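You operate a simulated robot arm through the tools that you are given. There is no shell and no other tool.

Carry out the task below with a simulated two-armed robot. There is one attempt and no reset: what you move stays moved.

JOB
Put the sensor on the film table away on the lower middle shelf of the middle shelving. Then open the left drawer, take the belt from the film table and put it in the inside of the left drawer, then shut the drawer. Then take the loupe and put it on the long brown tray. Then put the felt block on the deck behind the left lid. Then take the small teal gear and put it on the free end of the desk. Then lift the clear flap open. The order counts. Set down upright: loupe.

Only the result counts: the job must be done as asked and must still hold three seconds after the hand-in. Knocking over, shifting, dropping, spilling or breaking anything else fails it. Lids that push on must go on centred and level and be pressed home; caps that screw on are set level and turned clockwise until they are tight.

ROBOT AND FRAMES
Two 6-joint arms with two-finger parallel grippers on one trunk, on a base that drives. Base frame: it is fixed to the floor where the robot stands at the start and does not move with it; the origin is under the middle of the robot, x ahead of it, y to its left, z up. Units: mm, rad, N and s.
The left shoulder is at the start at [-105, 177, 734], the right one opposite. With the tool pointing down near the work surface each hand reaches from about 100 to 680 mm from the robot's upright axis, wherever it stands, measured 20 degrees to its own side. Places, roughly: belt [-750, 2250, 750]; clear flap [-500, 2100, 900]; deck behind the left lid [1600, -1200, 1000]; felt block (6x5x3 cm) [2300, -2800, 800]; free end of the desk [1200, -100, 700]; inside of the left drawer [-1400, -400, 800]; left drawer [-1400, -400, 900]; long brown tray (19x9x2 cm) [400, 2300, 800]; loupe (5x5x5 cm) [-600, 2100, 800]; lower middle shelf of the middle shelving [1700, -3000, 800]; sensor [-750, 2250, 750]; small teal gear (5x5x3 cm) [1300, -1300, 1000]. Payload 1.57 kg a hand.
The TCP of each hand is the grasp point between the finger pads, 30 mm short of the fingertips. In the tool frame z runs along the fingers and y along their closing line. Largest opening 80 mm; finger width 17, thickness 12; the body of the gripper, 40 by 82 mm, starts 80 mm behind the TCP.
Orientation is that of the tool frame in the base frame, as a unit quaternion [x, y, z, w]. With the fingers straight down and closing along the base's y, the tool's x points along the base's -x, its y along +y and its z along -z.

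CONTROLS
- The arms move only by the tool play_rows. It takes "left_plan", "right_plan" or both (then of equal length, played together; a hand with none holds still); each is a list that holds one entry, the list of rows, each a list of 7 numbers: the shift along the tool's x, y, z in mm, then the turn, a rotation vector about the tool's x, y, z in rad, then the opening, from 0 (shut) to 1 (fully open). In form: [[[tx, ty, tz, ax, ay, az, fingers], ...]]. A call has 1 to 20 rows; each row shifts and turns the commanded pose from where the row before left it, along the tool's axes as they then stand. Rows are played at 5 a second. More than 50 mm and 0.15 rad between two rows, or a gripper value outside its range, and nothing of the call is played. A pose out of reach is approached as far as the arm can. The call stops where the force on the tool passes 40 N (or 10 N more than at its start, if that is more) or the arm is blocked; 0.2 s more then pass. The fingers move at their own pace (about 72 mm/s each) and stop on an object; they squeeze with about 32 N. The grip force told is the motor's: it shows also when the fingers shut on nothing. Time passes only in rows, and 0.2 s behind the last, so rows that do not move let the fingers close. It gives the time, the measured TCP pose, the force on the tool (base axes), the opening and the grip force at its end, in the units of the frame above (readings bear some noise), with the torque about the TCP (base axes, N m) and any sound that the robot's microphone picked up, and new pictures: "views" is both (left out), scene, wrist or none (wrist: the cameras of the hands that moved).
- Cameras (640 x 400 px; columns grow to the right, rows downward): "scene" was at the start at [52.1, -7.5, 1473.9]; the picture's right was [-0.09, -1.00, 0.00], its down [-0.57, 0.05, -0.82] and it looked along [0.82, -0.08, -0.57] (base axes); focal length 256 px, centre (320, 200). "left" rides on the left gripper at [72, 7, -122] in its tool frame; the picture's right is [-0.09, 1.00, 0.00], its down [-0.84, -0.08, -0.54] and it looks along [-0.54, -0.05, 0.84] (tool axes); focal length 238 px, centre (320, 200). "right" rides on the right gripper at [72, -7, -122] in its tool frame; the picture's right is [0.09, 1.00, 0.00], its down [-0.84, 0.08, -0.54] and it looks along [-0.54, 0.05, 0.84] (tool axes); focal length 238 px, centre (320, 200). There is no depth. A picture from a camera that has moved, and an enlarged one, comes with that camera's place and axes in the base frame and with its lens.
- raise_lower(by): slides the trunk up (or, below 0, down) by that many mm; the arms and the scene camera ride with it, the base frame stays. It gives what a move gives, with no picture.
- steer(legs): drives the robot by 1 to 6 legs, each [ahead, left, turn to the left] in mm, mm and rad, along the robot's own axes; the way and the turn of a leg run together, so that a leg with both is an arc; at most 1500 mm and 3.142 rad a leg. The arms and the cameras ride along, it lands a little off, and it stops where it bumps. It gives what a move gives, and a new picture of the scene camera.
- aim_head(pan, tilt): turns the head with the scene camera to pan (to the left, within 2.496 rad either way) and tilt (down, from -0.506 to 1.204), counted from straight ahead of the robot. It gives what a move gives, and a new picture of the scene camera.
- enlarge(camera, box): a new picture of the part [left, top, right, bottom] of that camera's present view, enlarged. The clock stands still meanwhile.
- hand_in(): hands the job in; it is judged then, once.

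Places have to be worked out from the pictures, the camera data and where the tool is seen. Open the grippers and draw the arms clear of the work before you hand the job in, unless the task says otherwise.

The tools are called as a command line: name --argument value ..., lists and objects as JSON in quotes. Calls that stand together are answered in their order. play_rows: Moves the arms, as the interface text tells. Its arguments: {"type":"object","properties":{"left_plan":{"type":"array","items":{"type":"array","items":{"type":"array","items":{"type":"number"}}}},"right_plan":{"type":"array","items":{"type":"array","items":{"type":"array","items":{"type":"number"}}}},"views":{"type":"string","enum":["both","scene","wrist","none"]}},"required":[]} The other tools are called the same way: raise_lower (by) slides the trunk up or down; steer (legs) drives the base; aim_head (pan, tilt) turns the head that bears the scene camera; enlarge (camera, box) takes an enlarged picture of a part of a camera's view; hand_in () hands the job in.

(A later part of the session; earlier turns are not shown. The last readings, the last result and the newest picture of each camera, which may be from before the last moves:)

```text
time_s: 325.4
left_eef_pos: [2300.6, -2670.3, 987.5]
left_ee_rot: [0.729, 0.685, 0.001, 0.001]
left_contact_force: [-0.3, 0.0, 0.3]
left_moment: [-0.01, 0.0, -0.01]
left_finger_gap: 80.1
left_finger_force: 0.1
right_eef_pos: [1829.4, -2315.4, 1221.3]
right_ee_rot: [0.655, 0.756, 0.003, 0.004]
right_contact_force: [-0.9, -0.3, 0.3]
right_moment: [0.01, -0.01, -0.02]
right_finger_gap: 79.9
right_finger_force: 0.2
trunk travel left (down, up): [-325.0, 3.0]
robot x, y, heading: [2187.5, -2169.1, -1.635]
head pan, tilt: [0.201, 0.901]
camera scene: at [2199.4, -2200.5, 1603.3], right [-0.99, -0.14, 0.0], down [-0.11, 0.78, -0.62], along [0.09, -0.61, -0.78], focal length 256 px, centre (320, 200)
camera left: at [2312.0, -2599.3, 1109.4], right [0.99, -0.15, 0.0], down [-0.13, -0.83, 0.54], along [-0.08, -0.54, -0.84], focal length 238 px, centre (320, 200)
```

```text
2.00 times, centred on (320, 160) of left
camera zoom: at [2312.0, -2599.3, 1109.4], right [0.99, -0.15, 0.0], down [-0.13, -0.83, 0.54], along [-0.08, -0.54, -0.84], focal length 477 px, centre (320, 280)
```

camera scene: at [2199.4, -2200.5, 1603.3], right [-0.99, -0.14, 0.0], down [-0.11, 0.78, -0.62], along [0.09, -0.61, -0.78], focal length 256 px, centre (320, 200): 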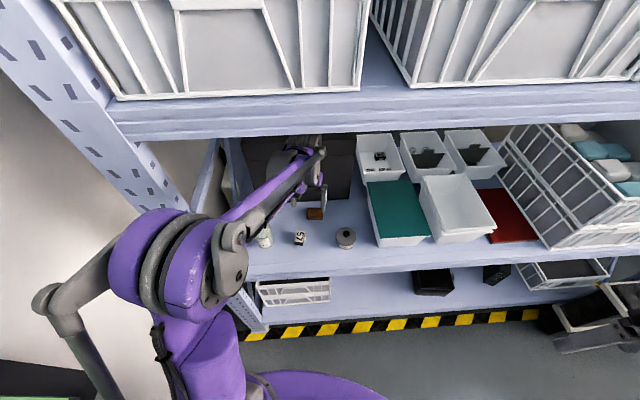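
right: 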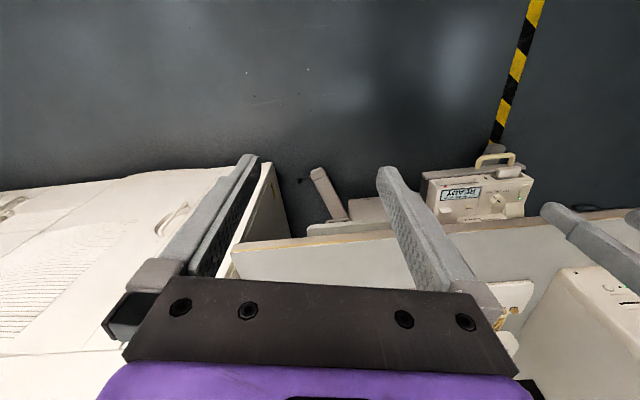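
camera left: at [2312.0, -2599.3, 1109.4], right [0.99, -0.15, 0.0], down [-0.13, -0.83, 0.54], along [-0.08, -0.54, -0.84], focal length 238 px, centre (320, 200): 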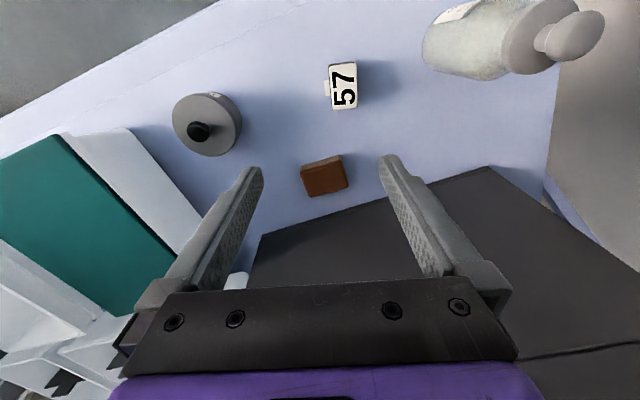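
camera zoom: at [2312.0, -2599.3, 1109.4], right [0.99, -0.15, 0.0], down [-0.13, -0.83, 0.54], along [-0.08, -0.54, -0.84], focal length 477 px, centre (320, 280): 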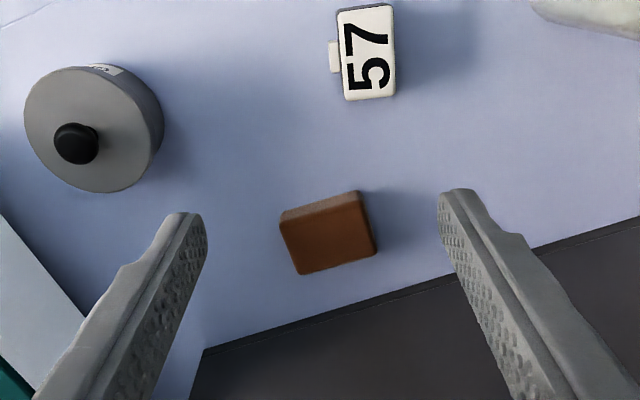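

Felt block centre ≈ (2296,-2742), turned ~7°. I centre over it, match the yaw and descend.

play_rows --left_plan '[[[-36, 0, 0, 0, 0, 0, 1], [-36, 0, 0, 0, 0, 0, 1], [0, 0, 0, 0, 0, -0.094, 1], [0, 0, 0, 0, 0, -0.093, 1], [0, 0, 42, 0, 0, 0, 1], [0, 0, 42, 0, 0, 0, 1], [0, 0, 20, 0, 0, 0, 1], [0, 0, 0, 0, 0, 0, 1]]]' --views "wrist"

enlarge --camera "left" --box '[220, 100, 420, 240]'

```text
time_s: 327.2
left_eef_pos: [2297.4, -2740.3, 884.5]
left_ee_rot: [0.661, 0.75, 0.001, 0.001]
left_contact_force: [-0.3, 0.2, -0.9]
left_moment: [0.05, -0.02, 0.0]
left_finger_gap: 79.8
left_finger_force: 0.1
right_eef_pos: [1827.5, -2313.2, 1221.3]
right_ee_rot: [0.655, 0.756, 0.004, 0.005]
right_contact_force: [0.2, 0.0, -0.7]
right_moment: [0.03, 0.0, -0.03]
right_finger_gap: 79.9
right_finger_force: 0.0
trunk travel left (down, up): [-325.0, 3.0]
robot x, y, heading: [2191.6, -2166.2, -1.631]
head pan, tilt: [0.201, 0.901]
camera left: at [2295.5, -2669.0, 1005.6], right [1.0, 0.03, 0.0], down [0.03, -0.84, 0.54], along [0.02, -0.54, -0.84], focal length 238 px, centre (320, 200)
```

left: 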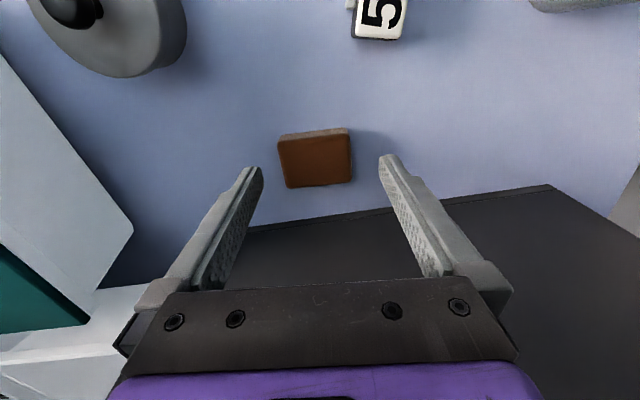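

```text
2.86 times, centred on (320, 170) of left
camera zoom: at [2295.5, -2669.0, 1005.6], right [1.0, 0.03, 0.0], down [0.03, -0.84, 0.54], along [0.02, -0.54, -0.84], focal length 681 px, centre (320, 286)
```

zoom: 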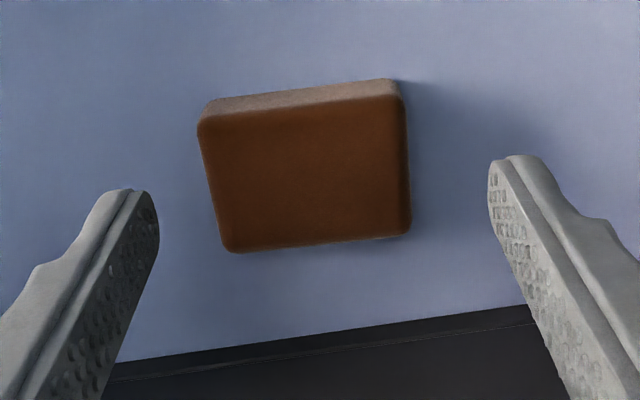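

play_rows --left_plan '[[[-3, -3, 0, 0, 0, -0.07, 1], [0, 0, 25, 0, 0, 0, 1], [0, 0, 16, 0, 0, 0, 1], [0, 0, 0, 0, 0, 0, 0.7], [0, 0, 0, 0, 0, 0, 0.4], [0, 0, 0, 0, 0, 0, 0.3]]]' --views "wrist"

```text
time_s: 328.6
left_eef_pos: [2295.1, -2742.3, 842.4]
left_ee_rot: [0.634, 0.773, 0.0, 0.0]
left_contact_force: [-0.2, -0.7, 0.0]
left_moment: [0.0, 0.01, 0.0]
left_finger_gap: 59.0
left_finger_force: 31.8
right_eef_pos: [1828.1, -2314.1, 1220.9]
right_ee_rot: [0.655, 0.756, 0.004, 0.005]
right_contact_force: [-0.1, -0.2, 0.2]
right_moment: [0.0, -0.03, -0.01]
right_finger_gap: 80.1
right_finger_force: 0.0
trunk travel left (down, up): [-325.0, 3.0]
robot x, y, heading: [2187.2, -2167.7, -1.629]
head pan, tilt: [0.201, 0.901]
camera left: at [2287.9, -2671.4, 963.9], right [0.99, 0.1, 0.0], down [0.09, -0.84, 0.54], along [0.06, -0.54, -0.84], focal length 238 px, centre (320, 200)
```

left: 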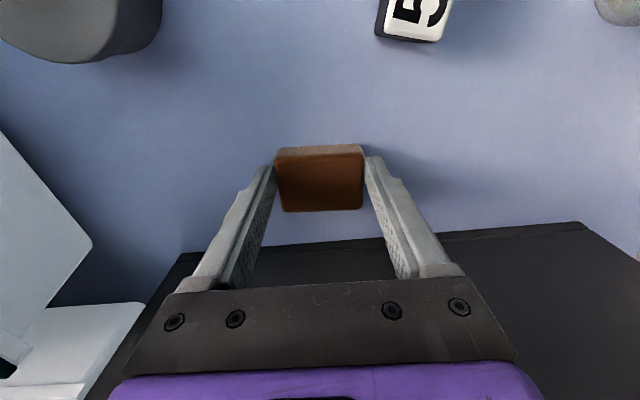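

Block gripped (59 mm). Lift and draw back out of the shelf.

play_rows --left_plan '[[[0, 0, -30, 0, 0, 0, 0.3], [0, 0, -45, 0, 0, 0, 0.3], [0, 0, -45, 0, 0, 0, 0.3], [0, 0, -30, 0, 0, 0, 0.3], [42, 9, 0, 0, 0, 0, 0.3], [42, 9, 0, 0, 0, 0, 0.3], [42, 9, 0, 0, 0, 0, 0.3], [42, 9, 0, 0, 0, 0, 0.3], [42, 9, 0, 0, 0, 0, 0.3], [42, 9, 0, 0, 0, 0, 0.3], [42, 9, 0, 0, 0, 0, 0.3], [40, 40, 0, 0, 0, 0.0, 0.3]]]' --views "both"

```text
refused: row 12 steps farther than a row can; nothing moved
```

play_rows --left_plan '[[[0, 0, -30, 0, 0, 0, 0.3], [0, 0, -45, 0, 0, 0, 0.3], [0, 0, -45, 0, 0, 0, 0.3], [0, 0, -30, 0, 0, 0, 0.3], [42, 9, 0, 0, 0, 0, 0.3], [42, 9, 0, 0, 0, 0, 0.3], [42, 9, 0, 0, 0, 0, 0.3], [42, 9, 0, 0, 0, 0, 0.3], [42, 9, 0, 0, 0, 0, 0.3], [42, 9, 0, 0, 0, 0, 0.3], [42, 9, 0, 0, 0, 0.1, 0.3], [30, 35, 0, 0, 0, 0.1, 0.3]]]' --views "both"

```text
time_s: 331.2
left_eef_pos: [2331.3, -2407.0, 993.4]
left_ee_rot: [0.709, 0.705, 0.0, 0.001]
left_contact_force: [-0.6, -0.4, -0.6]
left_moment: [-0.01, 0.01, 0.01]
left_finger_gap: 59.1
left_finger_force: 31.7
right_eef_pos: [1828.9, -2312.0, 1221.3]
right_ee_rot: [0.655, 0.755, 0.004, 0.005]
right_contact_force: [0.2, 0.5, -0.9]
right_moment: [0.0, 0.04, 0.0]
right_finger_gap: 80.0
right_finger_force: 0.0
trunk travel left (down, up): [-325.0, 3.0]
robot x, y, heading: [2187.8, -2165.3, -1.633]
head pan, tilt: [0.201, 0.901]
camera scene: at [2200.2, -2196.9, 1603.2], right [-0.99, -0.14, 0.0], down [-0.11, 0.78, -0.62], along [0.09, -0.62, -0.78], focal length 256 px, centre (320, 200)
camera left: at [2338.3, -2334.8, 1114.6], right [1.0, -0.1, 0.0], down [-0.08, -0.84, 0.54], along [-0.05, -0.54, -0.84], focal length 238 px, centre (320, 200)
```

scene: 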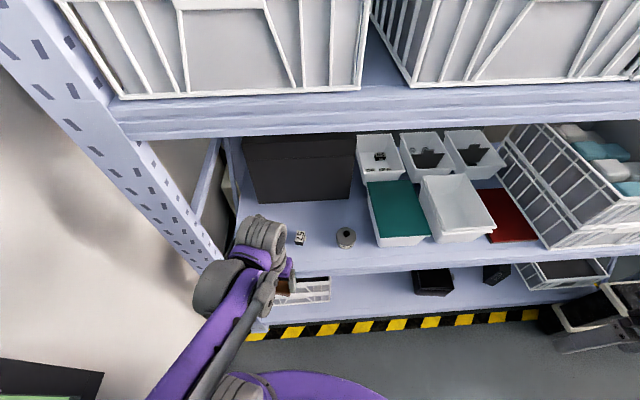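
left: 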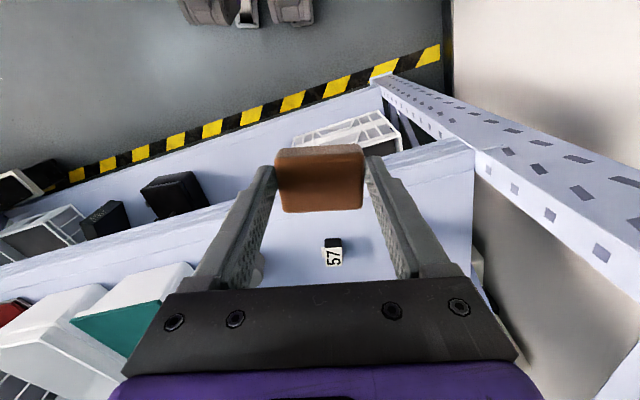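

Block secured and the sensor undisturbed. I leave the aisle, and turn to face the processor from the corridor.

steer --legs '[[0, 0, -1.29], [990, 0, 0], [640, -203, 0], [207, -824, 0], [0, 0, 1.57], [0, 0, 1.56]]'

aim_head --pan 0.0 --tilt 0.4

```text
time_s: 357.6
left_eef_pos: [360.7, -1391.3, 993.4]
left_ee_rot: [-0.134, 0.991, 0.001, 0.0]
left_contact_force: [-0.2, -0.4, -1.3]
left_moment: [-0.01, 0.0, -0.02]
left_finger_gap: 58.9
left_finger_force: 31.9
right_eef_pos: [405.0, -1900.9, 1221.1]
right_ee_rot: [-0.208, 0.978, 0.006, 0.0]
right_contact_force: [-0.1, -1.1, 0.4]
right_moment: [0.01, 0.0, -0.01]
right_finger_gap: 79.9
right_finger_force: 0.2
trunk travel left (down, up): [-325.0, 3.0]
robot x, y, heading: [167.6, -1594.8, 0.209]
head pan, tilt: [0.201, 0.901]
camera scene: at [196.8, -1573.4, 1603.3], right [0.4, -0.92, 0.0], down [-0.72, -0.31, -0.62], along [0.57, 0.25, -0.78], focal length 256 px, centre (320, 200)
```

scene: 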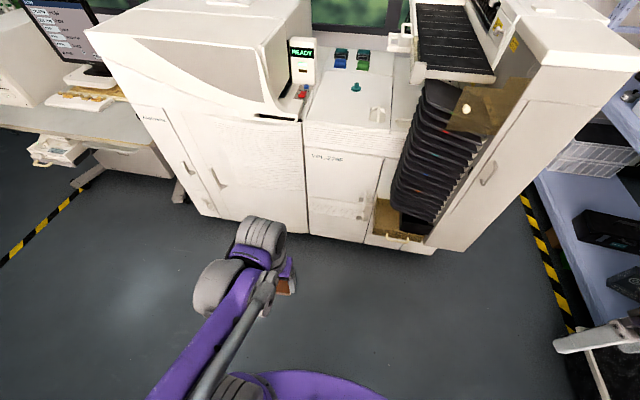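

```text
time_s: 358.5
left_eef_pos: [361.9, -1390.2, 993.9]
left_ee_rot: [-0.134, 0.991, 0.001, 0.001]
left_contact_force: [-0.4, 0.8, 0.3]
left_moment: [0.01, -0.03, 0.0]
left_finger_gap: 59.0
left_finger_force: 31.8
right_eef_pos: [406.0, -1899.0, 1219.4]
right_ee_rot: [-0.207, 0.978, 0.006, 0.0]
right_contact_force: [-0.3, 0.2, -0.5]
right_moment: [-0.02, -0.03, 0.02]
right_finger_gap: 79.8
right_finger_force: 0.0
trunk travel left (down, up): [-325.0, 3.0]
robot x, y, heading: [167.7, -1591.5, 0.209]
head pan, tilt: [0.0, 0.4]
camera scene: at [218.2, -1584.2, 1646.2], right [0.21, -0.98, 0.0], down [-0.38, -0.08, -0.92], along [0.9, 0.19, -0.39], focal length 256 px, centre (320, 200)
```

scene: 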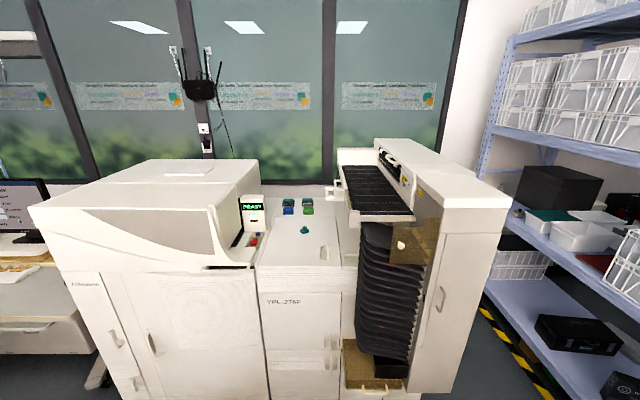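

enlarge --camera "scene" --box '[225, 180, 365, 290]'

enlarge --camera "scene" --box '[20, 130, 280, 300]'

```text
3.64 times, centred on (295, 235) of scene
camera zoom: at [218.2, -1584.2, 1646.2], right [0.21, -0.98, 0.0], down [-0.38, -0.08, -0.92], along [0.9, 0.19, -0.39], focal length 929 px, centre (411, 73)
```

zoom: 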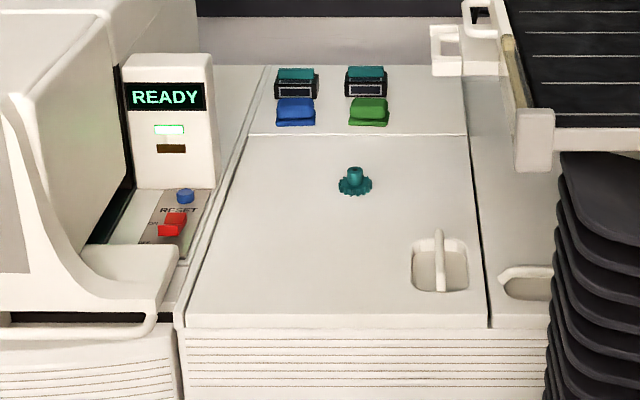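

```text
2.35 times, centred on (150, 215) of scene
camera zoom: at [218.2, -1584.2, 1646.2], right [0.21, -0.98, 0.0], down [-0.38, -0.08, -0.92], along [0.9, 0.19, -0.39], focal length 601 px, centre (720, 165)
```

zoom: 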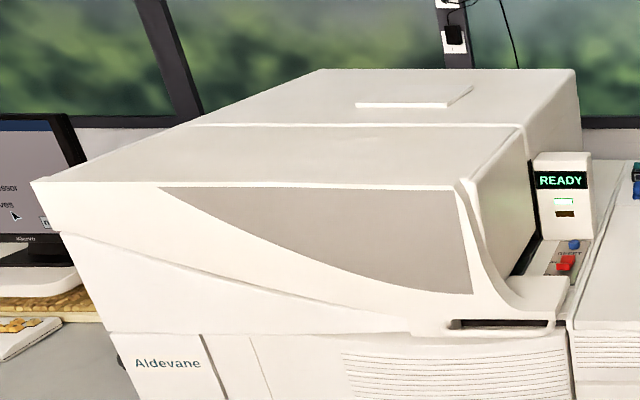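

The teal gear sits on the left lid of the middle section (≈(1289,-1279)), and the deck behind that lid has a free area at its right rear (≈(1532,-1335)). I raise the hand and drive up to the processor.

play_rows --left_plan '[[[0, 0, -45, 0, 0, 0, 0.3], [0, 0, -45, 0, 0, 0, 0.3], [0, 0, -45, 0, 0, 0, 0.3], [0, 0, -30, 0, 0, 0, 0.3]]]' --views "none"

steer --legs '[[450, -130, 0.01], [200, 0, 0]]'

aim_head --pan 0.0 --tilt 0.7

```text
time_s: 359.5
left_eef_pos: [361.9, -1390.9, 1157.4]
left_ee_rot: [-0.134, 0.991, 0.001, 0.0]
left_contact_force: [0.3, 0.4, -1.1]
left_moment: [0.0, -0.02, -0.02]
left_finger_gap: 58.6
left_finger_force: 32.4
right_eef_pos: [405.6, -1900.7, 1220.5]
right_ee_rot: [-0.207, 0.978, 0.006, 0.0]
right_contact_force: [-0.1, -0.1, 0.0]
right_moment: [0.01, -0.02, -0.02]
right_finger_gap: 79.8
right_finger_force: 0.1
trunk travel left (down, up): [-325.0, 3.0]
robot x, y, heading: [169.5, -1595.3, 0.21]
head pan, tilt: [0.0, 0.4]
```

```text
time_s: 362.9
left_eef_pos: [865.1, -1412.0, 1159.6]
left_ee_rot: [-0.134, 0.991, 0.002, 0.004]
left_contact_force: [0.4, -0.6, -0.4]
left_moment: [0.02, -0.03, 0.01]
left_finger_gap: 58.7
left_finger_force: 32.2
right_eef_pos: [898.0, -1921.8, 1222.9]
right_ee_rot: [-0.205, 0.979, 0.008, -0.017]
right_contact_force: [-35.8, -6.7, -0.9]
right_moment: [0.72, -4.09, -0.3]
right_finger_gap: 79.8
right_finger_force: 0.0
trunk travel left (down, up): [-325.0, 3.0]
robot x, y, heading: [676.0, -1616.8, 0.209]
head pan, tilt: [0.0, 0.4]
stopped in leg 2: the force on the tool passed its limit at 226 N (the readings are from after the stop); the commanded pose is now the measured one
camera scene: at [718.4, -1605.4, 1646.6], right [0.21, -0.98, 0.0], down [-0.38, -0.08, -0.92], along [0.9, 0.19, -0.38], focal length 256 px, centre (320, 200)
```

scene: 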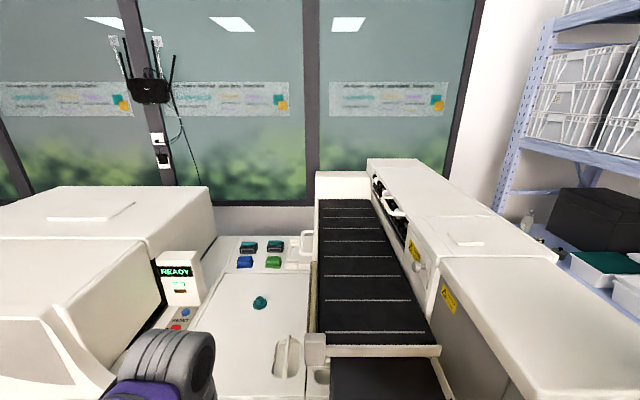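

```text
time_s: 363.7
left_eef_pos: [864.4, -1412.5, 1159.4]
left_ee_rot: [-0.135, 0.991, 0.002, 0.004]
left_contact_force: [0.1, -0.6, -0.9]
left_moment: [-0.01, -0.01, 0.01]
left_finger_gap: 58.7
left_finger_force: 32.3
right_eef_pos: [899.2, -1921.0, 1222.0]
right_ee_rot: [-0.206, 0.978, 0.007, -0.016]
right_contact_force: [-44.1, -9.1, 0.9]
right_moment: [1.08, -4.99, -0.44]
right_finger_gap: 80.0
right_finger_force: 0.0
trunk travel left (down, up): [-325.0, 3.0]
robot x, y, heading: [678.8, -1616.7, 0.213]
head pan, tilt: [0.0, 0.7]
camera scene: at [710.2, -1607.5, 1619.7], right [0.21, -0.98, 0.0], down [-0.62, -0.14, -0.77], along [0.75, 0.16, -0.64], focal length 256 px, centre (320, 200)
```

scene: 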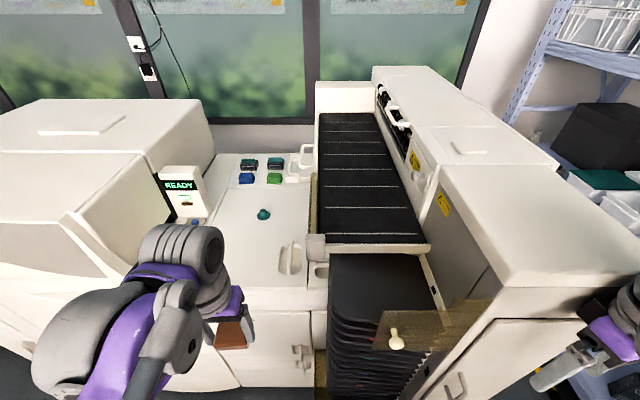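

The right hand bumped the tall tower. I back the base off, then raise the right hand and bring it in, clear of the tower.

steer --legs '[[-120, 60, 0]]'

play_rows --right_plan '[[[0, 25, -40, 0, 0, 0, 0.5], [0, 25, -40, 0, 0, 0, 0.5], [0, 25, -40, 0, 0, 0, 0.5], [0, 10, -30, 0, 0, 0, 0.5]]]' --views "scene"

```text
time_s: 365.0
left_eef_pos: [743.2, -1377.3, 1158.1]
left_ee_rot: [-0.136, 0.991, 0.001, 0.0]
left_contact_force: [-0.2, -0.5, -0.9]
left_moment: [-0.01, -0.01, -0.01]
left_finger_gap: 59.0
left_finger_force: 32.1
right_eef_pos: [779.0, -1887.0, 1221.5]
right_ee_rot: [-0.206, 0.978, 0.008, -0.018]
right_contact_force: [-0.2, 0.2, 0.6]
right_moment: [-0.01, 0.0, -0.04]
right_finger_gap: 80.0
right_finger_force: 0.0
trunk travel left (down, up): [-325.0, 3.0]
robot x, y, heading: [551.0, -1580.2, 0.211]
head pan, tilt: [0.0, 0.7]
camera scene: at [592.6, -1572.8, 1619.6], right [0.21, -0.98, 0.0], down [-0.63, -0.14, -0.76], along [0.75, 0.16, -0.64], focal length 256 px, centre (320, 200)
```

scene: 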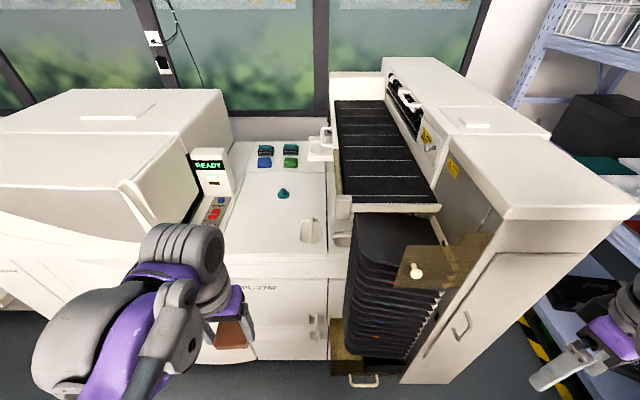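

```text
time_s: 366.0
left_eef_pos: [744.7, -1378.5, 1159.2]
left_ee_rot: [-0.136, 0.991, 0.001, 0.0]
left_contact_force: [0.7, 0.3, 0.1]
left_moment: [-0.01, 0.0, -0.01]
left_finger_gap: 58.7
left_finger_force: 32.4
right_eef_pos: [749.1, -1810.8, 1372.6]
right_ee_rot: [-0.207, 0.978, 0.008, -0.018]
right_contact_force: [-0.3, -0.2, -0.1]
right_moment: [0.02, 0.01, 0.03]
right_finger_gap: 40.1
right_finger_force: 0.1
trunk travel left (down, up): [-325.0, 3.0]
robot x, y, heading: [549.4, -1582.0, 0.212]
head pan, tilt: [0.0, 0.7]
camera scene: at [592.2, -1572.6, 1619.5], right [0.21, -0.98, 0.0], down [-0.63, -0.14, -0.76], along [0.75, 0.16, -0.64], focal length 256 px, centre (320, 200)
```

scene: 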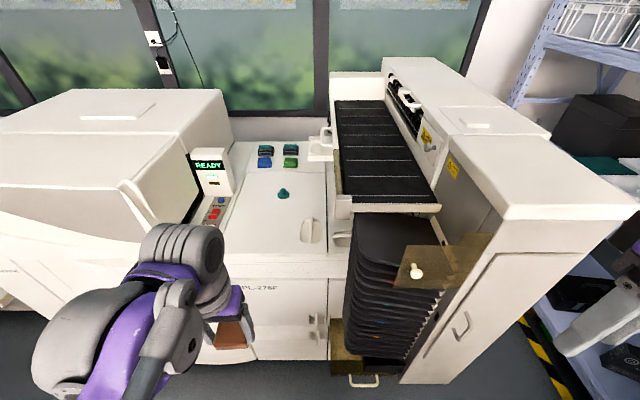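

steer --legs '[[220, -70, 0.01], [80, 0, 0]]'

aim_head --pan 0.1 --tilt 0.8

```text
time_s: 367.5
left_eef_pos: [902.8, -1393.2, 1156.3]
left_ee_rot: [-0.141, 0.99, 0.001, 0.002]
left_contact_force: [-0.1, -0.2, -0.3]
left_moment: [0.02, -0.04, -0.02]
left_finger_gap: 58.6
left_finger_force: 32.1
right_eef_pos: [907.8, -1826.4, 1373.4]
right_ee_rot: [-0.209, 0.978, 0.008, -0.025]
right_contact_force: [-10.7, 3.5, -1.2]
right_moment: [0.02, -0.06, -0.21]
right_finger_gap: 32.6
right_finger_force: 0.1
trunk travel left (down, up): [-325.0, 3.0]
robot x, y, heading: [715.3, -1597.5, 0.22]
head pan, tilt: [0.0, 0.7]
stopped in leg 1: the force on the tool passed its limit at 78 N (the readings are from after the stop); the commanded pose is now the measured one
camera scene: at [752.6, -1589.1, 1619.6], right [0.22, -0.98, 0.0], down [-0.63, -0.14, -0.77], along [0.75, 0.17, -0.64], focal length 256 px, centre (320, 200)
```

scene: 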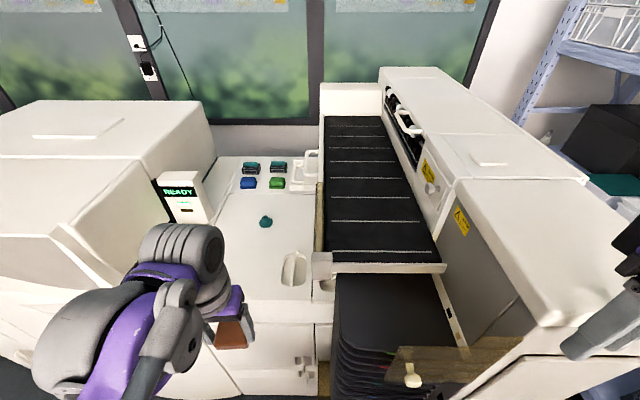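

```text
time_s: 368.1
left_eef_pos: [903.9, -1390.7, 1158.6]
left_ee_rot: [-0.14, 0.99, 0.001, 0.0]
left_contact_force: [1.3, 0.4, -0.8]
left_moment: [-0.03, 0.0, -0.02]
left_finger_gap: 58.6
left_finger_force: 32.0
right_eef_pos: [909.8, -1824.2, 1373.6]
right_ee_rot: [-0.209, 0.978, 0.006, -0.024]
right_contact_force: [-4.2, 0.0, 5.8]
right_moment: [-0.19, -0.16, -0.12]
right_finger_gap: 38.7
right_finger_force: 0.0
trunk travel left (down, up): [-325.0, 3.0]
robot x, y, heading: [712.2, -1599.3, 0.225]
head pan, tilt: [0.099, 0.799]
camera scene: at [747.2, -1579.8, 1611.3], right [0.32, -0.95, 0.0], down [-0.68, -0.23, -0.7], along [0.66, 0.22, -0.72], focal length 256 px, centre (320, 200)
```

scene: 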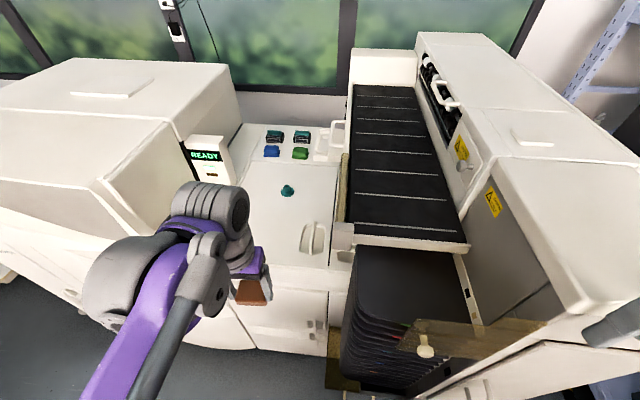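

The tower is taller and further out than I judged, so I back off and will stand further left, in front of the lids, with the right arm raised and tucked in.

steer --legs '[[-100, 0, 0]]'

play_rows --right_plan '[[[15, 30, -30, 0, 0, 0, 0.5], [15, 30, -30, 0, 0, 0, 0.5], [15, 20, -20, 0, 0, 0, 0.5]]]' --views "none"

steer --legs '[[0, 200, 0], [120, 0, 0]]'

```text
time_s: 369.3
left_eef_pos: [809.5, -1412.4, 1157.1]
left_ee_rot: [-0.14, 0.99, 0.002, 0.001]
left_contact_force: [1.2, 0.2, -0.2]
left_moment: [0.02, -0.01, 0.02]
left_finger_gap: 58.6
left_finger_force: 32.2
right_eef_pos: [815.3, -1845.7, 1373.1]
right_ee_rot: [-0.21, 0.977, 0.007, -0.026]
right_contact_force: [0.2, 0.1, 0.5]
right_moment: [0.01, -0.01, -0.01]
right_finger_gap: 39.9
right_finger_force: 0.1
trunk travel left (down, up): [-325.0, 3.0]
robot x, y, heading: [616.5, -1618.6, 0.224]
head pan, tilt: [0.099, 0.799]
camera scene: at [653.3, -1601.8, 1611.4], right [0.32, -0.95, 0.0], down [-0.68, -0.23, -0.7], along [0.66, 0.22, -0.72], focal length 256 px, centre (320, 200)
```

scene: 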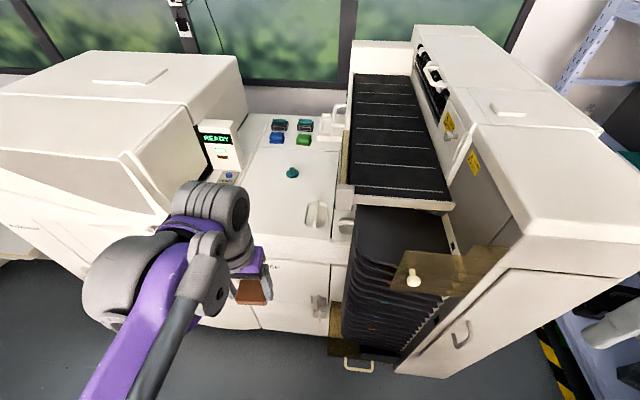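

```text
time_s: 370.1
left_eef_pos: [807.6, -1411.9, 1158.5]
left_ee_rot: [-0.14, 0.99, 0.0, 0.001]
left_contact_force: [-0.2, 0.3, -1.1]
left_moment: [-0.01, 0.01, -0.02]
left_finger_gap: 58.8
left_finger_force: 32.4
right_eef_pos: [763.0, -1797.4, 1405.3]
right_ee_rot: [-0.209, 0.977, 0.007, -0.026]
right_contact_force: [-0.5, -0.3, -1.1]
right_moment: [-0.01, -0.01, -0.03]
right_finger_gap: 39.8
right_finger_force: 0.1
right hand out of reach, approached as far as the arm can: row 2, 3
trunk travel left (down, up): [-325.0, 3.0]
robot x, y, heading: [613.9, -1615.9, 0.227]
head pan, tilt: [0.099, 0.799]
```

```text
time_s: 373.3
left_eef_pos: [876.8, -1190.1, 1157.1]
left_ee_rot: [-0.141, 0.99, 0.001, 0.001]
left_contact_force: [-0.4, -0.1, -0.4]
left_moment: [-0.01, -0.01, 0.0]
left_finger_gap: 58.5
left_finger_force: 31.8
right_eef_pos: [831.5, -1574.8, 1404.7]
right_ee_rot: [-0.208, 0.978, 0.007, -0.025]
right_contact_force: [0.2, -0.5, 0.2]
right_moment: [-0.05, 0.03, 0.0]
right_finger_gap: 39.8
right_finger_force: 0.0
trunk travel left (down, up): [-325.0, 3.0]
robot x, y, heading: [687.1, -1396.3, 0.221]
head pan, tilt: [0.099, 0.799]
camera scene: at [720.4, -1379.9, 1610.9], right [0.32, -0.95, 0.0], down [-0.68, -0.23, -0.7], along [0.66, 0.22, -0.72], focal length 256 px, centre (320, 200)
```

scene: 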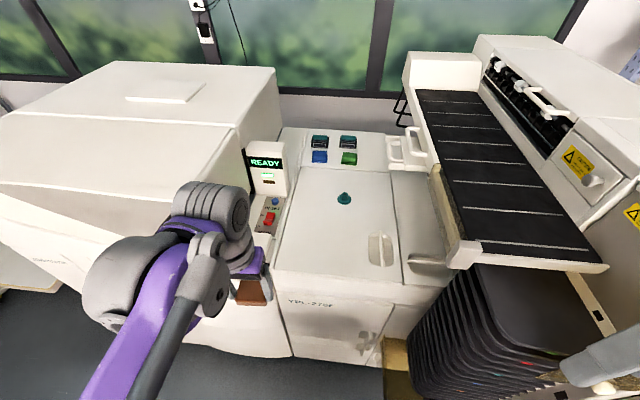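

enlarge --camera "scene" --box '[260, 110, 440, 280]'

```text
2.35 times, centred on (350, 195) of scene
camera zoom: at [720.4, -1379.9, 1610.9], right [0.32, -0.95, 0.0], down [-0.68, -0.23, -0.7], along [0.66, 0.22, -0.72], focal length 601 px, centre (249, 212)
```

zoom: 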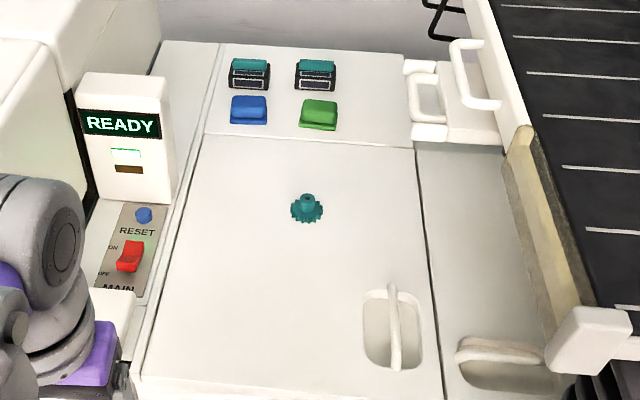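

The free deck area, right of the green cap and behind the lid line, is centred at about (1554,-1323), deck height ≈ 975. I creep closer until the base touches or 140 mm.

steer --legs '[[70, 0, 0]]'

steer --legs '[[60, 0, 0]]'

```text
time_s: 374.3
left_eef_pos: [944.8, -1175.2, 1157.3]
left_ee_rot: [-0.139, 0.99, 0.001, 0.001]
left_contact_force: [0.8, 0.4, -0.3]
left_moment: [-0.02, 0.0, 0.02]
left_finger_gap: 58.7
left_finger_force: 32.2
right_eef_pos: [899.6, -1558.6, 1404.5]
right_ee_rot: [-0.209, 0.978, 0.007, -0.025]
right_contact_force: [-0.4, -0.4, -0.4]
right_moment: [0.01, 0.0, 0.0]
right_finger_gap: 40.2
right_finger_force: 0.1
trunk travel left (down, up): [-325.0, 3.0]
robot x, y, heading: [759.4, -1383.4, 0.222]
head pan, tilt: [0.099, 0.799]
camera scene: at [788.6, -1364.4, 1610.8], right [0.32, -0.95, 0.0], down [-0.68, -0.23, -0.7], along [0.66, 0.22, -0.72], focal length 256 px, centre (320, 200)
```

scene: 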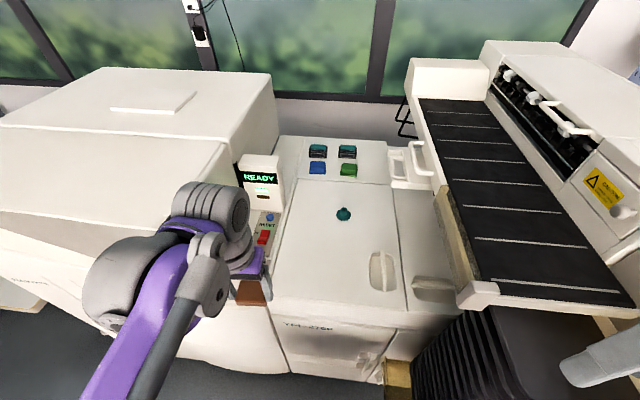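

```text
time_s: 375.3
left_eef_pos: [979.5, -1167.6, 1157.1]
left_ee_rot: [-0.139, 0.99, 0.0, -0.001]
left_contact_force: [0.0, 1.3, -0.1]
left_moment: [-0.04, 0.06, -0.02]
left_finger_gap: 58.7
left_finger_force: 31.7
right_eef_pos: [935.3, -1550.8, 1406.0]
right_ee_rot: [-0.208, 0.978, 0.007, -0.028]
right_contact_force: [-0.2, 0.1, -0.1]
right_moment: [-0.02, 0.05, 0.01]
right_finger_gap: 40.1
right_finger_force: 0.1
trunk travel left (down, up): [-325.0, 3.0]
robot x, y, heading: [782.2, -1380.0, 0.223]
head pan, tilt: [0.099, 0.799]
stopped in leg 1: the robot was blocked; the commanded pose is now the measured one
camera scene: at [824.4, -1356.3, 1611.3], right [0.32, -0.95, 0.0], down [-0.68, -0.23, -0.69], along [0.66, 0.22, -0.72], focal length 256 px, centre (320, 200)
```

scene: 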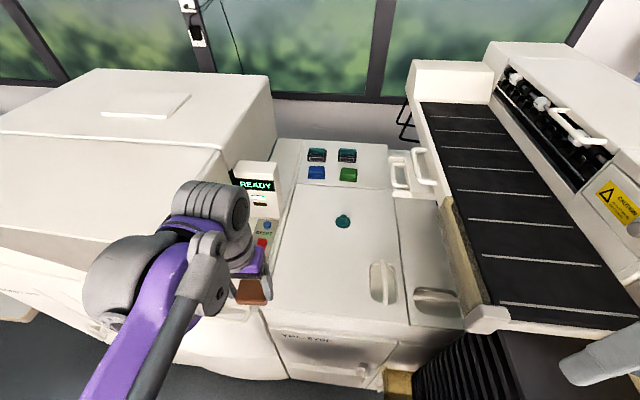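

The base is at its limit. The deck spot is 742 mm ahead and 116 mm right of centre, so I'll need the tool pitched forward. First I bring the hand over the lid, squared, then pitch it.

play_rows --left_plan '[[[0, 0, 0, 0, 0, 0.056, 0.3], [-37, -31.5, 0, 0, 0, 0, 0.3], [-37, -31.5, 0, 0, 0, 0, 0.3], [-37, -31.5, 0, 0, 0, 0, 0.3], [-37, -31.5, 0, 0, 0, 0, 0.3], [-37, -31.5, 0, 0, 0, 0, 0.3], [-37, -31.5, 0, 0, 0, 0, 0.3], [-37, -31.5, 0, 0, 0, 0, 0.3], [0, 0, 0, 0, -0.149, 0, 0.3], [0, 0, 0, 0, -0.149, 0, 0.3], [0, 0, 0, 0, -0.149, 0, 0.3], [0, 0, 0, 0, -0.149, 0, 0.3]]]' --views "both"

```text
time_s: 377.9
left_eef_pos: [1275.3, -1327.0, 1157.7]
left_ee_rot: [-0.106, 0.95, 0.033, 0.293]
left_contact_force: [-0.6, 0.0, -0.1]
left_moment: [0.0, 0.01, -0.03]
left_finger_gap: 58.7
left_finger_force: 32.1
right_eef_pos: [928.9, -1551.8, 1404.4]
right_ee_rot: [-0.209, 0.977, 0.007, -0.026]
right_contact_force: [-0.4, -0.2, -0.2]
right_moment: [-0.01, 0.01, 0.02]
right_finger_gap: 39.8
right_finger_force: 0.0
trunk travel left (down, up): [-325.0, 3.0]
robot x, y, heading: [783.5, -1373.5, 0.224]
head pan, tilt: [0.099, 0.799]
camera scene: at [817.3, -1357.4, 1611.2], right [0.32, -0.95, 0.0], down [-0.68, -0.23, -0.7], along [0.66, 0.22, -0.72], focal length 256 px, centre (320, 200)
camera left: at [1149.8, -1348.4, 1217.8], right [-0.15, 0.99, 0.05], down [0.39, 0.01, 0.92], along [0.91, 0.16, -0.39], focal length 238 px, centre (320, 200)
```

scene: 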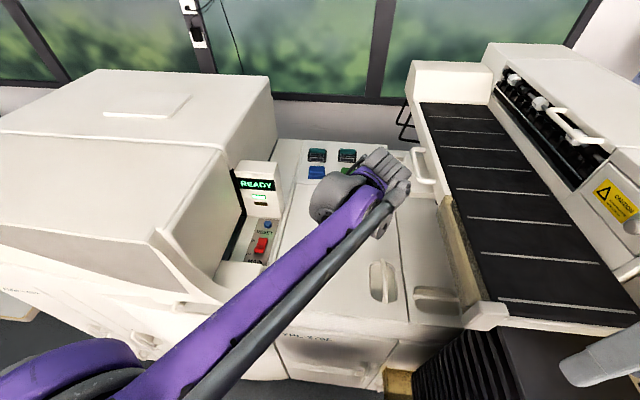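
left: 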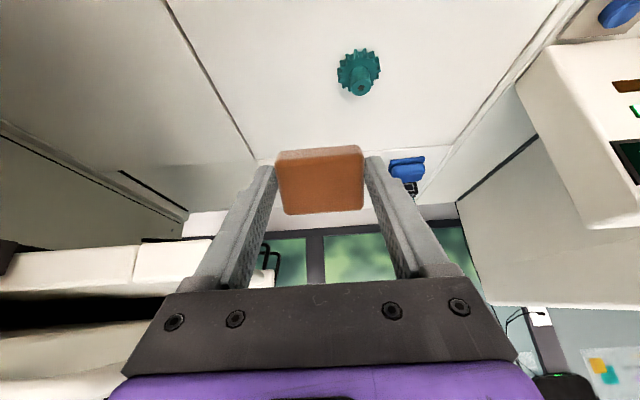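

Wrist view confirms the lid's rear line. I move forward over the deck spot (1545,-1335), still high.

play_rows --left_plan '[[[-30.8, -9.65, 21, 0, 0, 0, 0.3], [-30.8, -9.65, 21, 0, 0, 0, 0.3], [-30.8, -9.65, 21, 0, 0, 0, 0.3], [-30.8, -9.65, 21, 0, 0, 0, 0.3], [-30.8, -9.65, 21, 0, 0, 0, 0.3], [-30.8, -9.65, 21, 0, 0, 0, 0.3], [-30.8, -9.65, 21, 0, 0, 0, 0.3]]]' --views "both"

```text
time_s: 378.7
left_eef_pos: [1377.0, -1318.2, 1158.9]
left_ee_rot: [-0.11, 0.95, 0.04, 0.289]
left_contact_force: [-14.2, 20.4, -0.1]
left_moment: [-0.68, -0.53, -1.26]
left_finger_gap: 58.5
left_finger_force: 32.0
right_eef_pos: [929.2, -1550.5, 1404.1]
right_ee_rot: [-0.21, 0.977, 0.006, -0.025]
right_contact_force: [0.0, -0.6, -1.1]
right_moment: [0.06, -0.01, 0.02]
right_finger_gap: 40.1
right_finger_force: 0.1
trunk travel left (down, up): [-325.0, 3.0]
robot x, y, heading: [785.3, -1374.1, 0.227]
head pan, tilt: [0.099, 0.799]
stopped in row 3 (left hand): the force on the tool passed its limit at 45 N (the readings are from after the stop); the commanded pose is now the measured one
camera scene: at [817.2, -1355.1, 1611.3], right [0.32, -0.95, 0.0], down [-0.68, -0.23, -0.7], along [0.66, 0.22, -0.72], focal length 256 px, centre (320, 200)
camera left: at [1252.4, -1342.2, 1220.1], right [-0.16, 0.99, 0.06], down [0.4, 0.0, 0.92], along [0.9, 0.17, -0.4], focal length 238 px, centre (320, 200)
```

scene: 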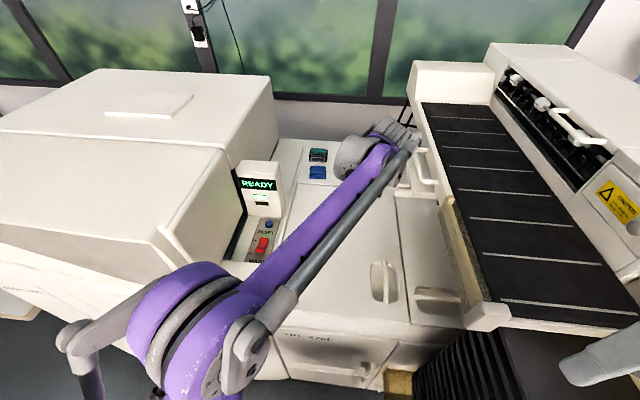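
left: 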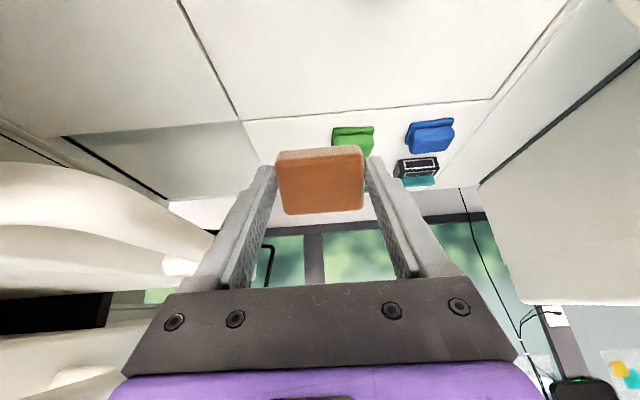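

I struck an overhanging handle of the conveyor (≈(1345,-1392,1198)) with the hand's right side. I move left and yaw the tool to the right, so the wrist and forearm come in from the left of that handle.

play_rows --left_plan '[[[0, 25, 0, 0, 0, 0, 0.3], [0, 35, 0, 0, 0, 0, 0.3], [0, 0, 0, 0.0677, 0, 0.0992, 0.3], [0, 0, 0, 0.0677, 0, 0.0992, 0.3], [0, 0, 0, 0.0677, 0, 0.0992, 0.3], [0, 0, 0, 0.0677, 0, 0.0992, 0.3], [0, 0, 0, 0.0677, 0, 0.0992, 0.3]]]' --views "both"

enlarge --camera "scene" --box '[280, 80, 500, 260]'

```text
time_s: 380.3
left_eef_pos: [1366.6, -1265.2, 1159.0]
left_ee_rot: [0.178, 0.94, -0.053, 0.287]
left_contact_force: [0.3, -0.7, 0.3]
left_moment: [0.02, -0.01, 0.02]
left_finger_gap: 58.9
left_finger_force: 31.9
right_eef_pos: [931.2, -1549.9, 1406.0]
right_ee_rot: [-0.209, 0.978, 0.007, -0.026]
right_contact_force: [0.1, 0.3, -0.3]
right_moment: [-0.04, 0.0, 0.0]
right_finger_gap: 40.2
right_finger_force: 0.1
trunk travel left (down, up): [-325.0, 3.0]
robot x, y, heading: [782.5, -1374.0, 0.223]
head pan, tilt: [0.099, 0.799]
camera scene: at [818.5, -1356.6, 1611.2], right [0.32, -0.95, 0.0], down [-0.68, -0.23, -0.7], along [0.66, 0.22, -0.72], focal length 256 px, centre (320, 200)
camera left: at [1250.2, -1212.6, 1220.3], right [0.43, 0.9, 0.06], down [0.34, -0.22, 0.92], along [0.84, -0.38, -0.4], focal length 238 px, centre (320, 200)
```

scene: 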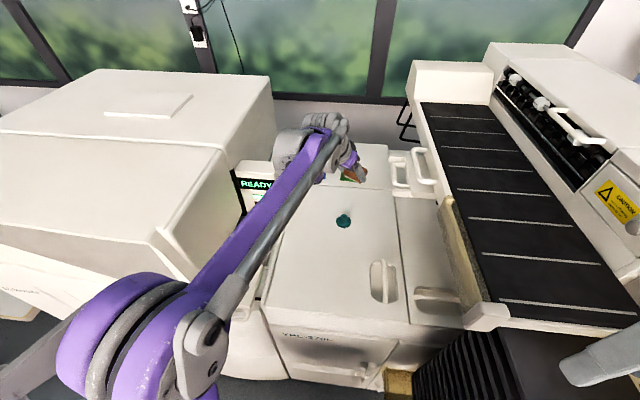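
left: 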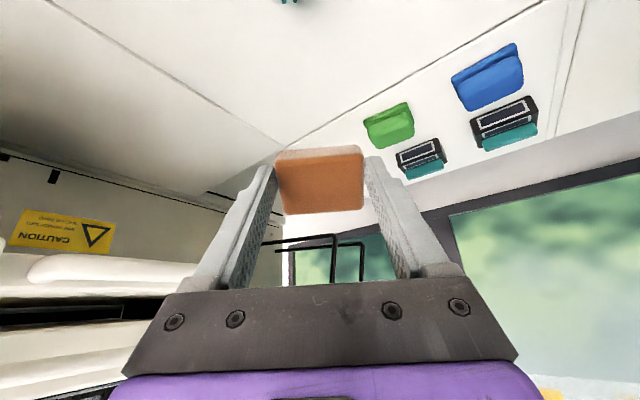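

```text
2.22 times, centred on (390, 170) of scene
camera zoom: at [818.5, -1356.6, 1611.2], right [0.32, -0.95, 0.0], down [-0.68, -0.23, -0.7], along [0.66, 0.22, -0.72], focal length 568 px, centre (164, 267)
```

zoom: 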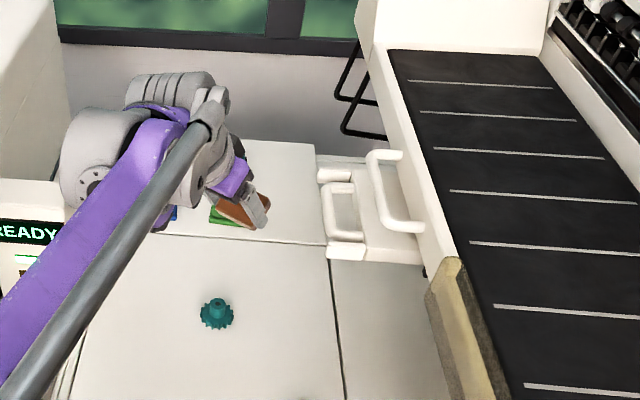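

Handles are intact and the deck is clearly seen. I advance over the spot and check reach.

play_rows --left_plan '[[[-30.9, 3, 20.8, 0, 0, 0, 0.3], [-30.9, 3, 20.8, 0, 0, 0, 0.3], [-30.9, 3, 20.8, 0, 0, 0, 0.3], [-30.9, 3, 20.8, 0, 0, 0, 0.3], [-30.9, 3, 20.8, 0, 0, 0, 0.3], [22.3, 0, 33.2, 0, 0, 0, 0.3], [0, 0, 0, 0, 0, 0, 0.3]]]' --views "both"

```text
time_s: 381.9
left_eef_pos: [1523.9, -1315.2, 1111.8]
left_ee_rot: [0.177, 0.94, -0.051, 0.286]
left_contact_force: [0.0, -0.9, -0.7]
left_moment: [0.02, -0.01, -0.01]
left_finger_gap: 58.7
left_finger_force: 31.9
left hand out of reach, approached as far as the arm can: row 5
right_eef_pos: [930.8, -1551.9, 1406.6]
right_ee_rot: [-0.209, 0.977, 0.007, -0.026]
right_contact_force: [0.5, 0.0, 0.4]
right_moment: [0.0, 0.0, -0.03]
right_finger_gap: 40.0
right_finger_force: 0.0
trunk travel left (down, up): [-325.0, 3.0]
robot x, y, heading: [783.2, -1372.6, 0.221]
head pan, tilt: [0.099, 0.799]
camera scene: at [819.1, -1357.3, 1611.2], right [0.32, -0.95, 0.0], down [-0.68, -0.23, -0.7], along [0.66, 0.22, -0.72], focal length 256 px, centre (320, 200)
camera left: at [1408.4, -1262.9, 1173.0], right [0.43, 0.9, 0.06], down [0.34, -0.22, 0.92], along [0.84, -0.38, -0.4], focal length 238 px, centre (320, 200)
```

scene: 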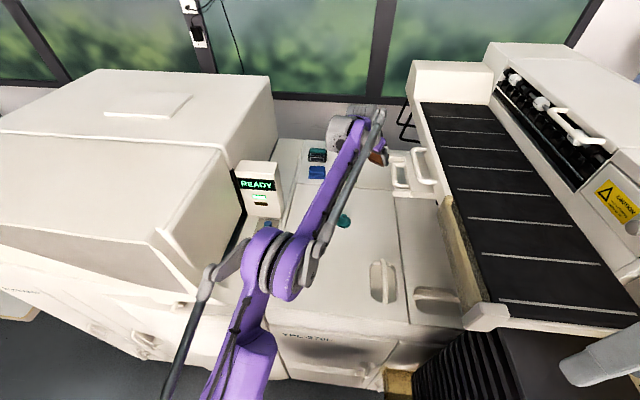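
left: 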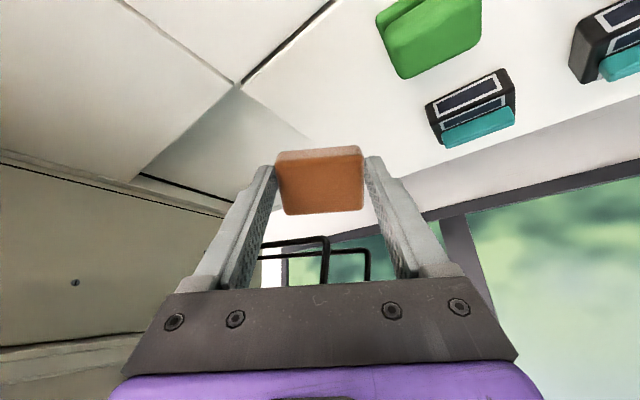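

play_rows --left_plan '[[[16.7, 0, 24.9, 0, 0, 0, 0.3], [16.7, 0, 24.9, 0, 0, 0, 0.3], [-17.4, 4, 11.7, 0, 0, 0, 0.3], [6, 0, 8.5, 0, 0, 0, 0.3], [0, 0, 0, 0, 0, 0, 0.3]]]' --views "both"

```text
time_s: 383.1
left_eef_pos: [1544.1, -1317.6, 1044.2]
left_ee_rot: [0.177, 0.94, -0.051, 0.286]
left_contact_force: [0.6, 0.0, -0.3]
left_moment: [-0.03, -0.01, 0.0]
left_finger_gap: 59.0
left_finger_force: 32.1
right_eef_pos: [930.9, -1551.1, 1406.5]
right_ee_rot: [-0.21, 0.977, 0.008, -0.025]
right_contact_force: [0.4, 0.0, -0.4]
right_moment: [0.01, -0.04, 0.0]
right_finger_gap: 39.8
right_finger_force: 0.1
trunk travel left (down, up): [-325.0, 3.0]
robot x, y, heading: [785.0, -1373.3, 0.225]
head pan, tilt: [0.099, 0.799]
camera scene: at [818.3, -1357.1, 1611.2], right [0.32, -0.95, 0.0], down [-0.68, -0.23, -0.7], along [0.66, 0.22, -0.72], focal length 256 px, centre (320, 200)
camera left: at [1428.7, -1264.9, 1104.1], right [0.43, 0.9, 0.06], down [0.34, -0.22, 0.92], along [0.84, -0.38, -0.4], focal length 238 px, centre (320, 200)
```

scene: 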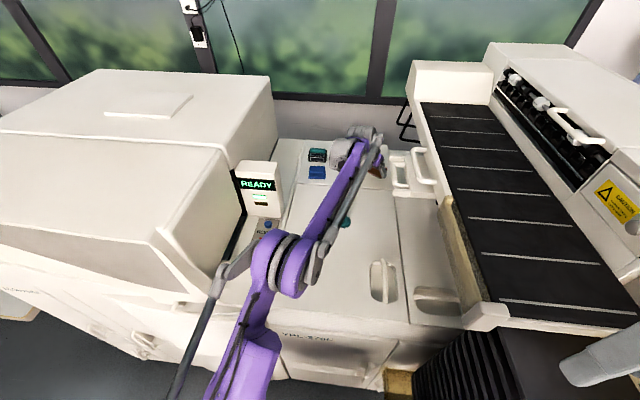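
left: 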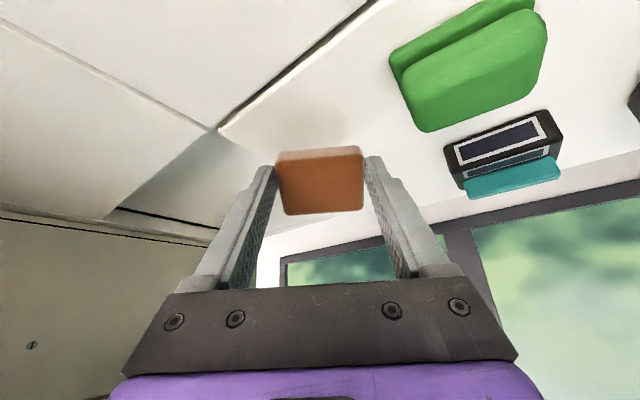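

Position is right: 25 mm above the deck, between the green cap and the deck's right edge. I lower to contact.

play_rows --left_plan '[[[8.4, 0, 12.5, 0, 0, 0, 0.3], [2.8, 0, 4.2, 0, 0, 0, 0.3], [2.2, 0, 3.3, 0, 0, 0, 0.3], [0, 0, 0, 0, 0, 0, 0.3]]]' --views "wrist"

```text
time_s: 384.1
left_eef_pos: [1544.5, -1316.7, 1020.8]
left_ee_rot: [0.176, 0.94, -0.051, 0.288]
left_contact_force: [2.2, 0.2, 15.7]
left_moment: [-0.36, -0.24, 0.01]
left_finger_gap: 58.9
left_finger_force: 32.0
right_eef_pos: [929.0, -1552.1, 1405.5]
right_ee_rot: [-0.21, 0.977, 0.006, -0.025]
right_contact_force: [-0.4, 0.0, -0.2]
right_moment: [-0.04, -0.05, 0.0]
right_finger_gap: 39.5
right_finger_force: 0.1
trunk travel left (down, up): [-325.0, 3.0]
robot x, y, heading: [781.1, -1377.5, 0.221]
head pan, tilt: [0.099, 0.799]
camera left: at [1428.2, -1264.8, 1081.8], right [0.43, 0.9, 0.06], down [0.33, -0.22, 0.92], along [0.84, -0.38, -0.39], focal length 238 px, centre (320, 200)
```

left: 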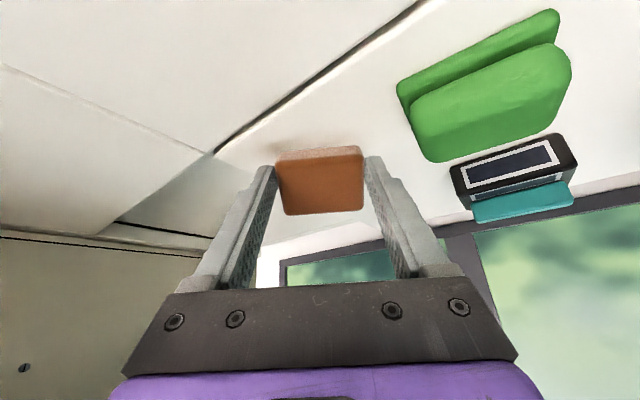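

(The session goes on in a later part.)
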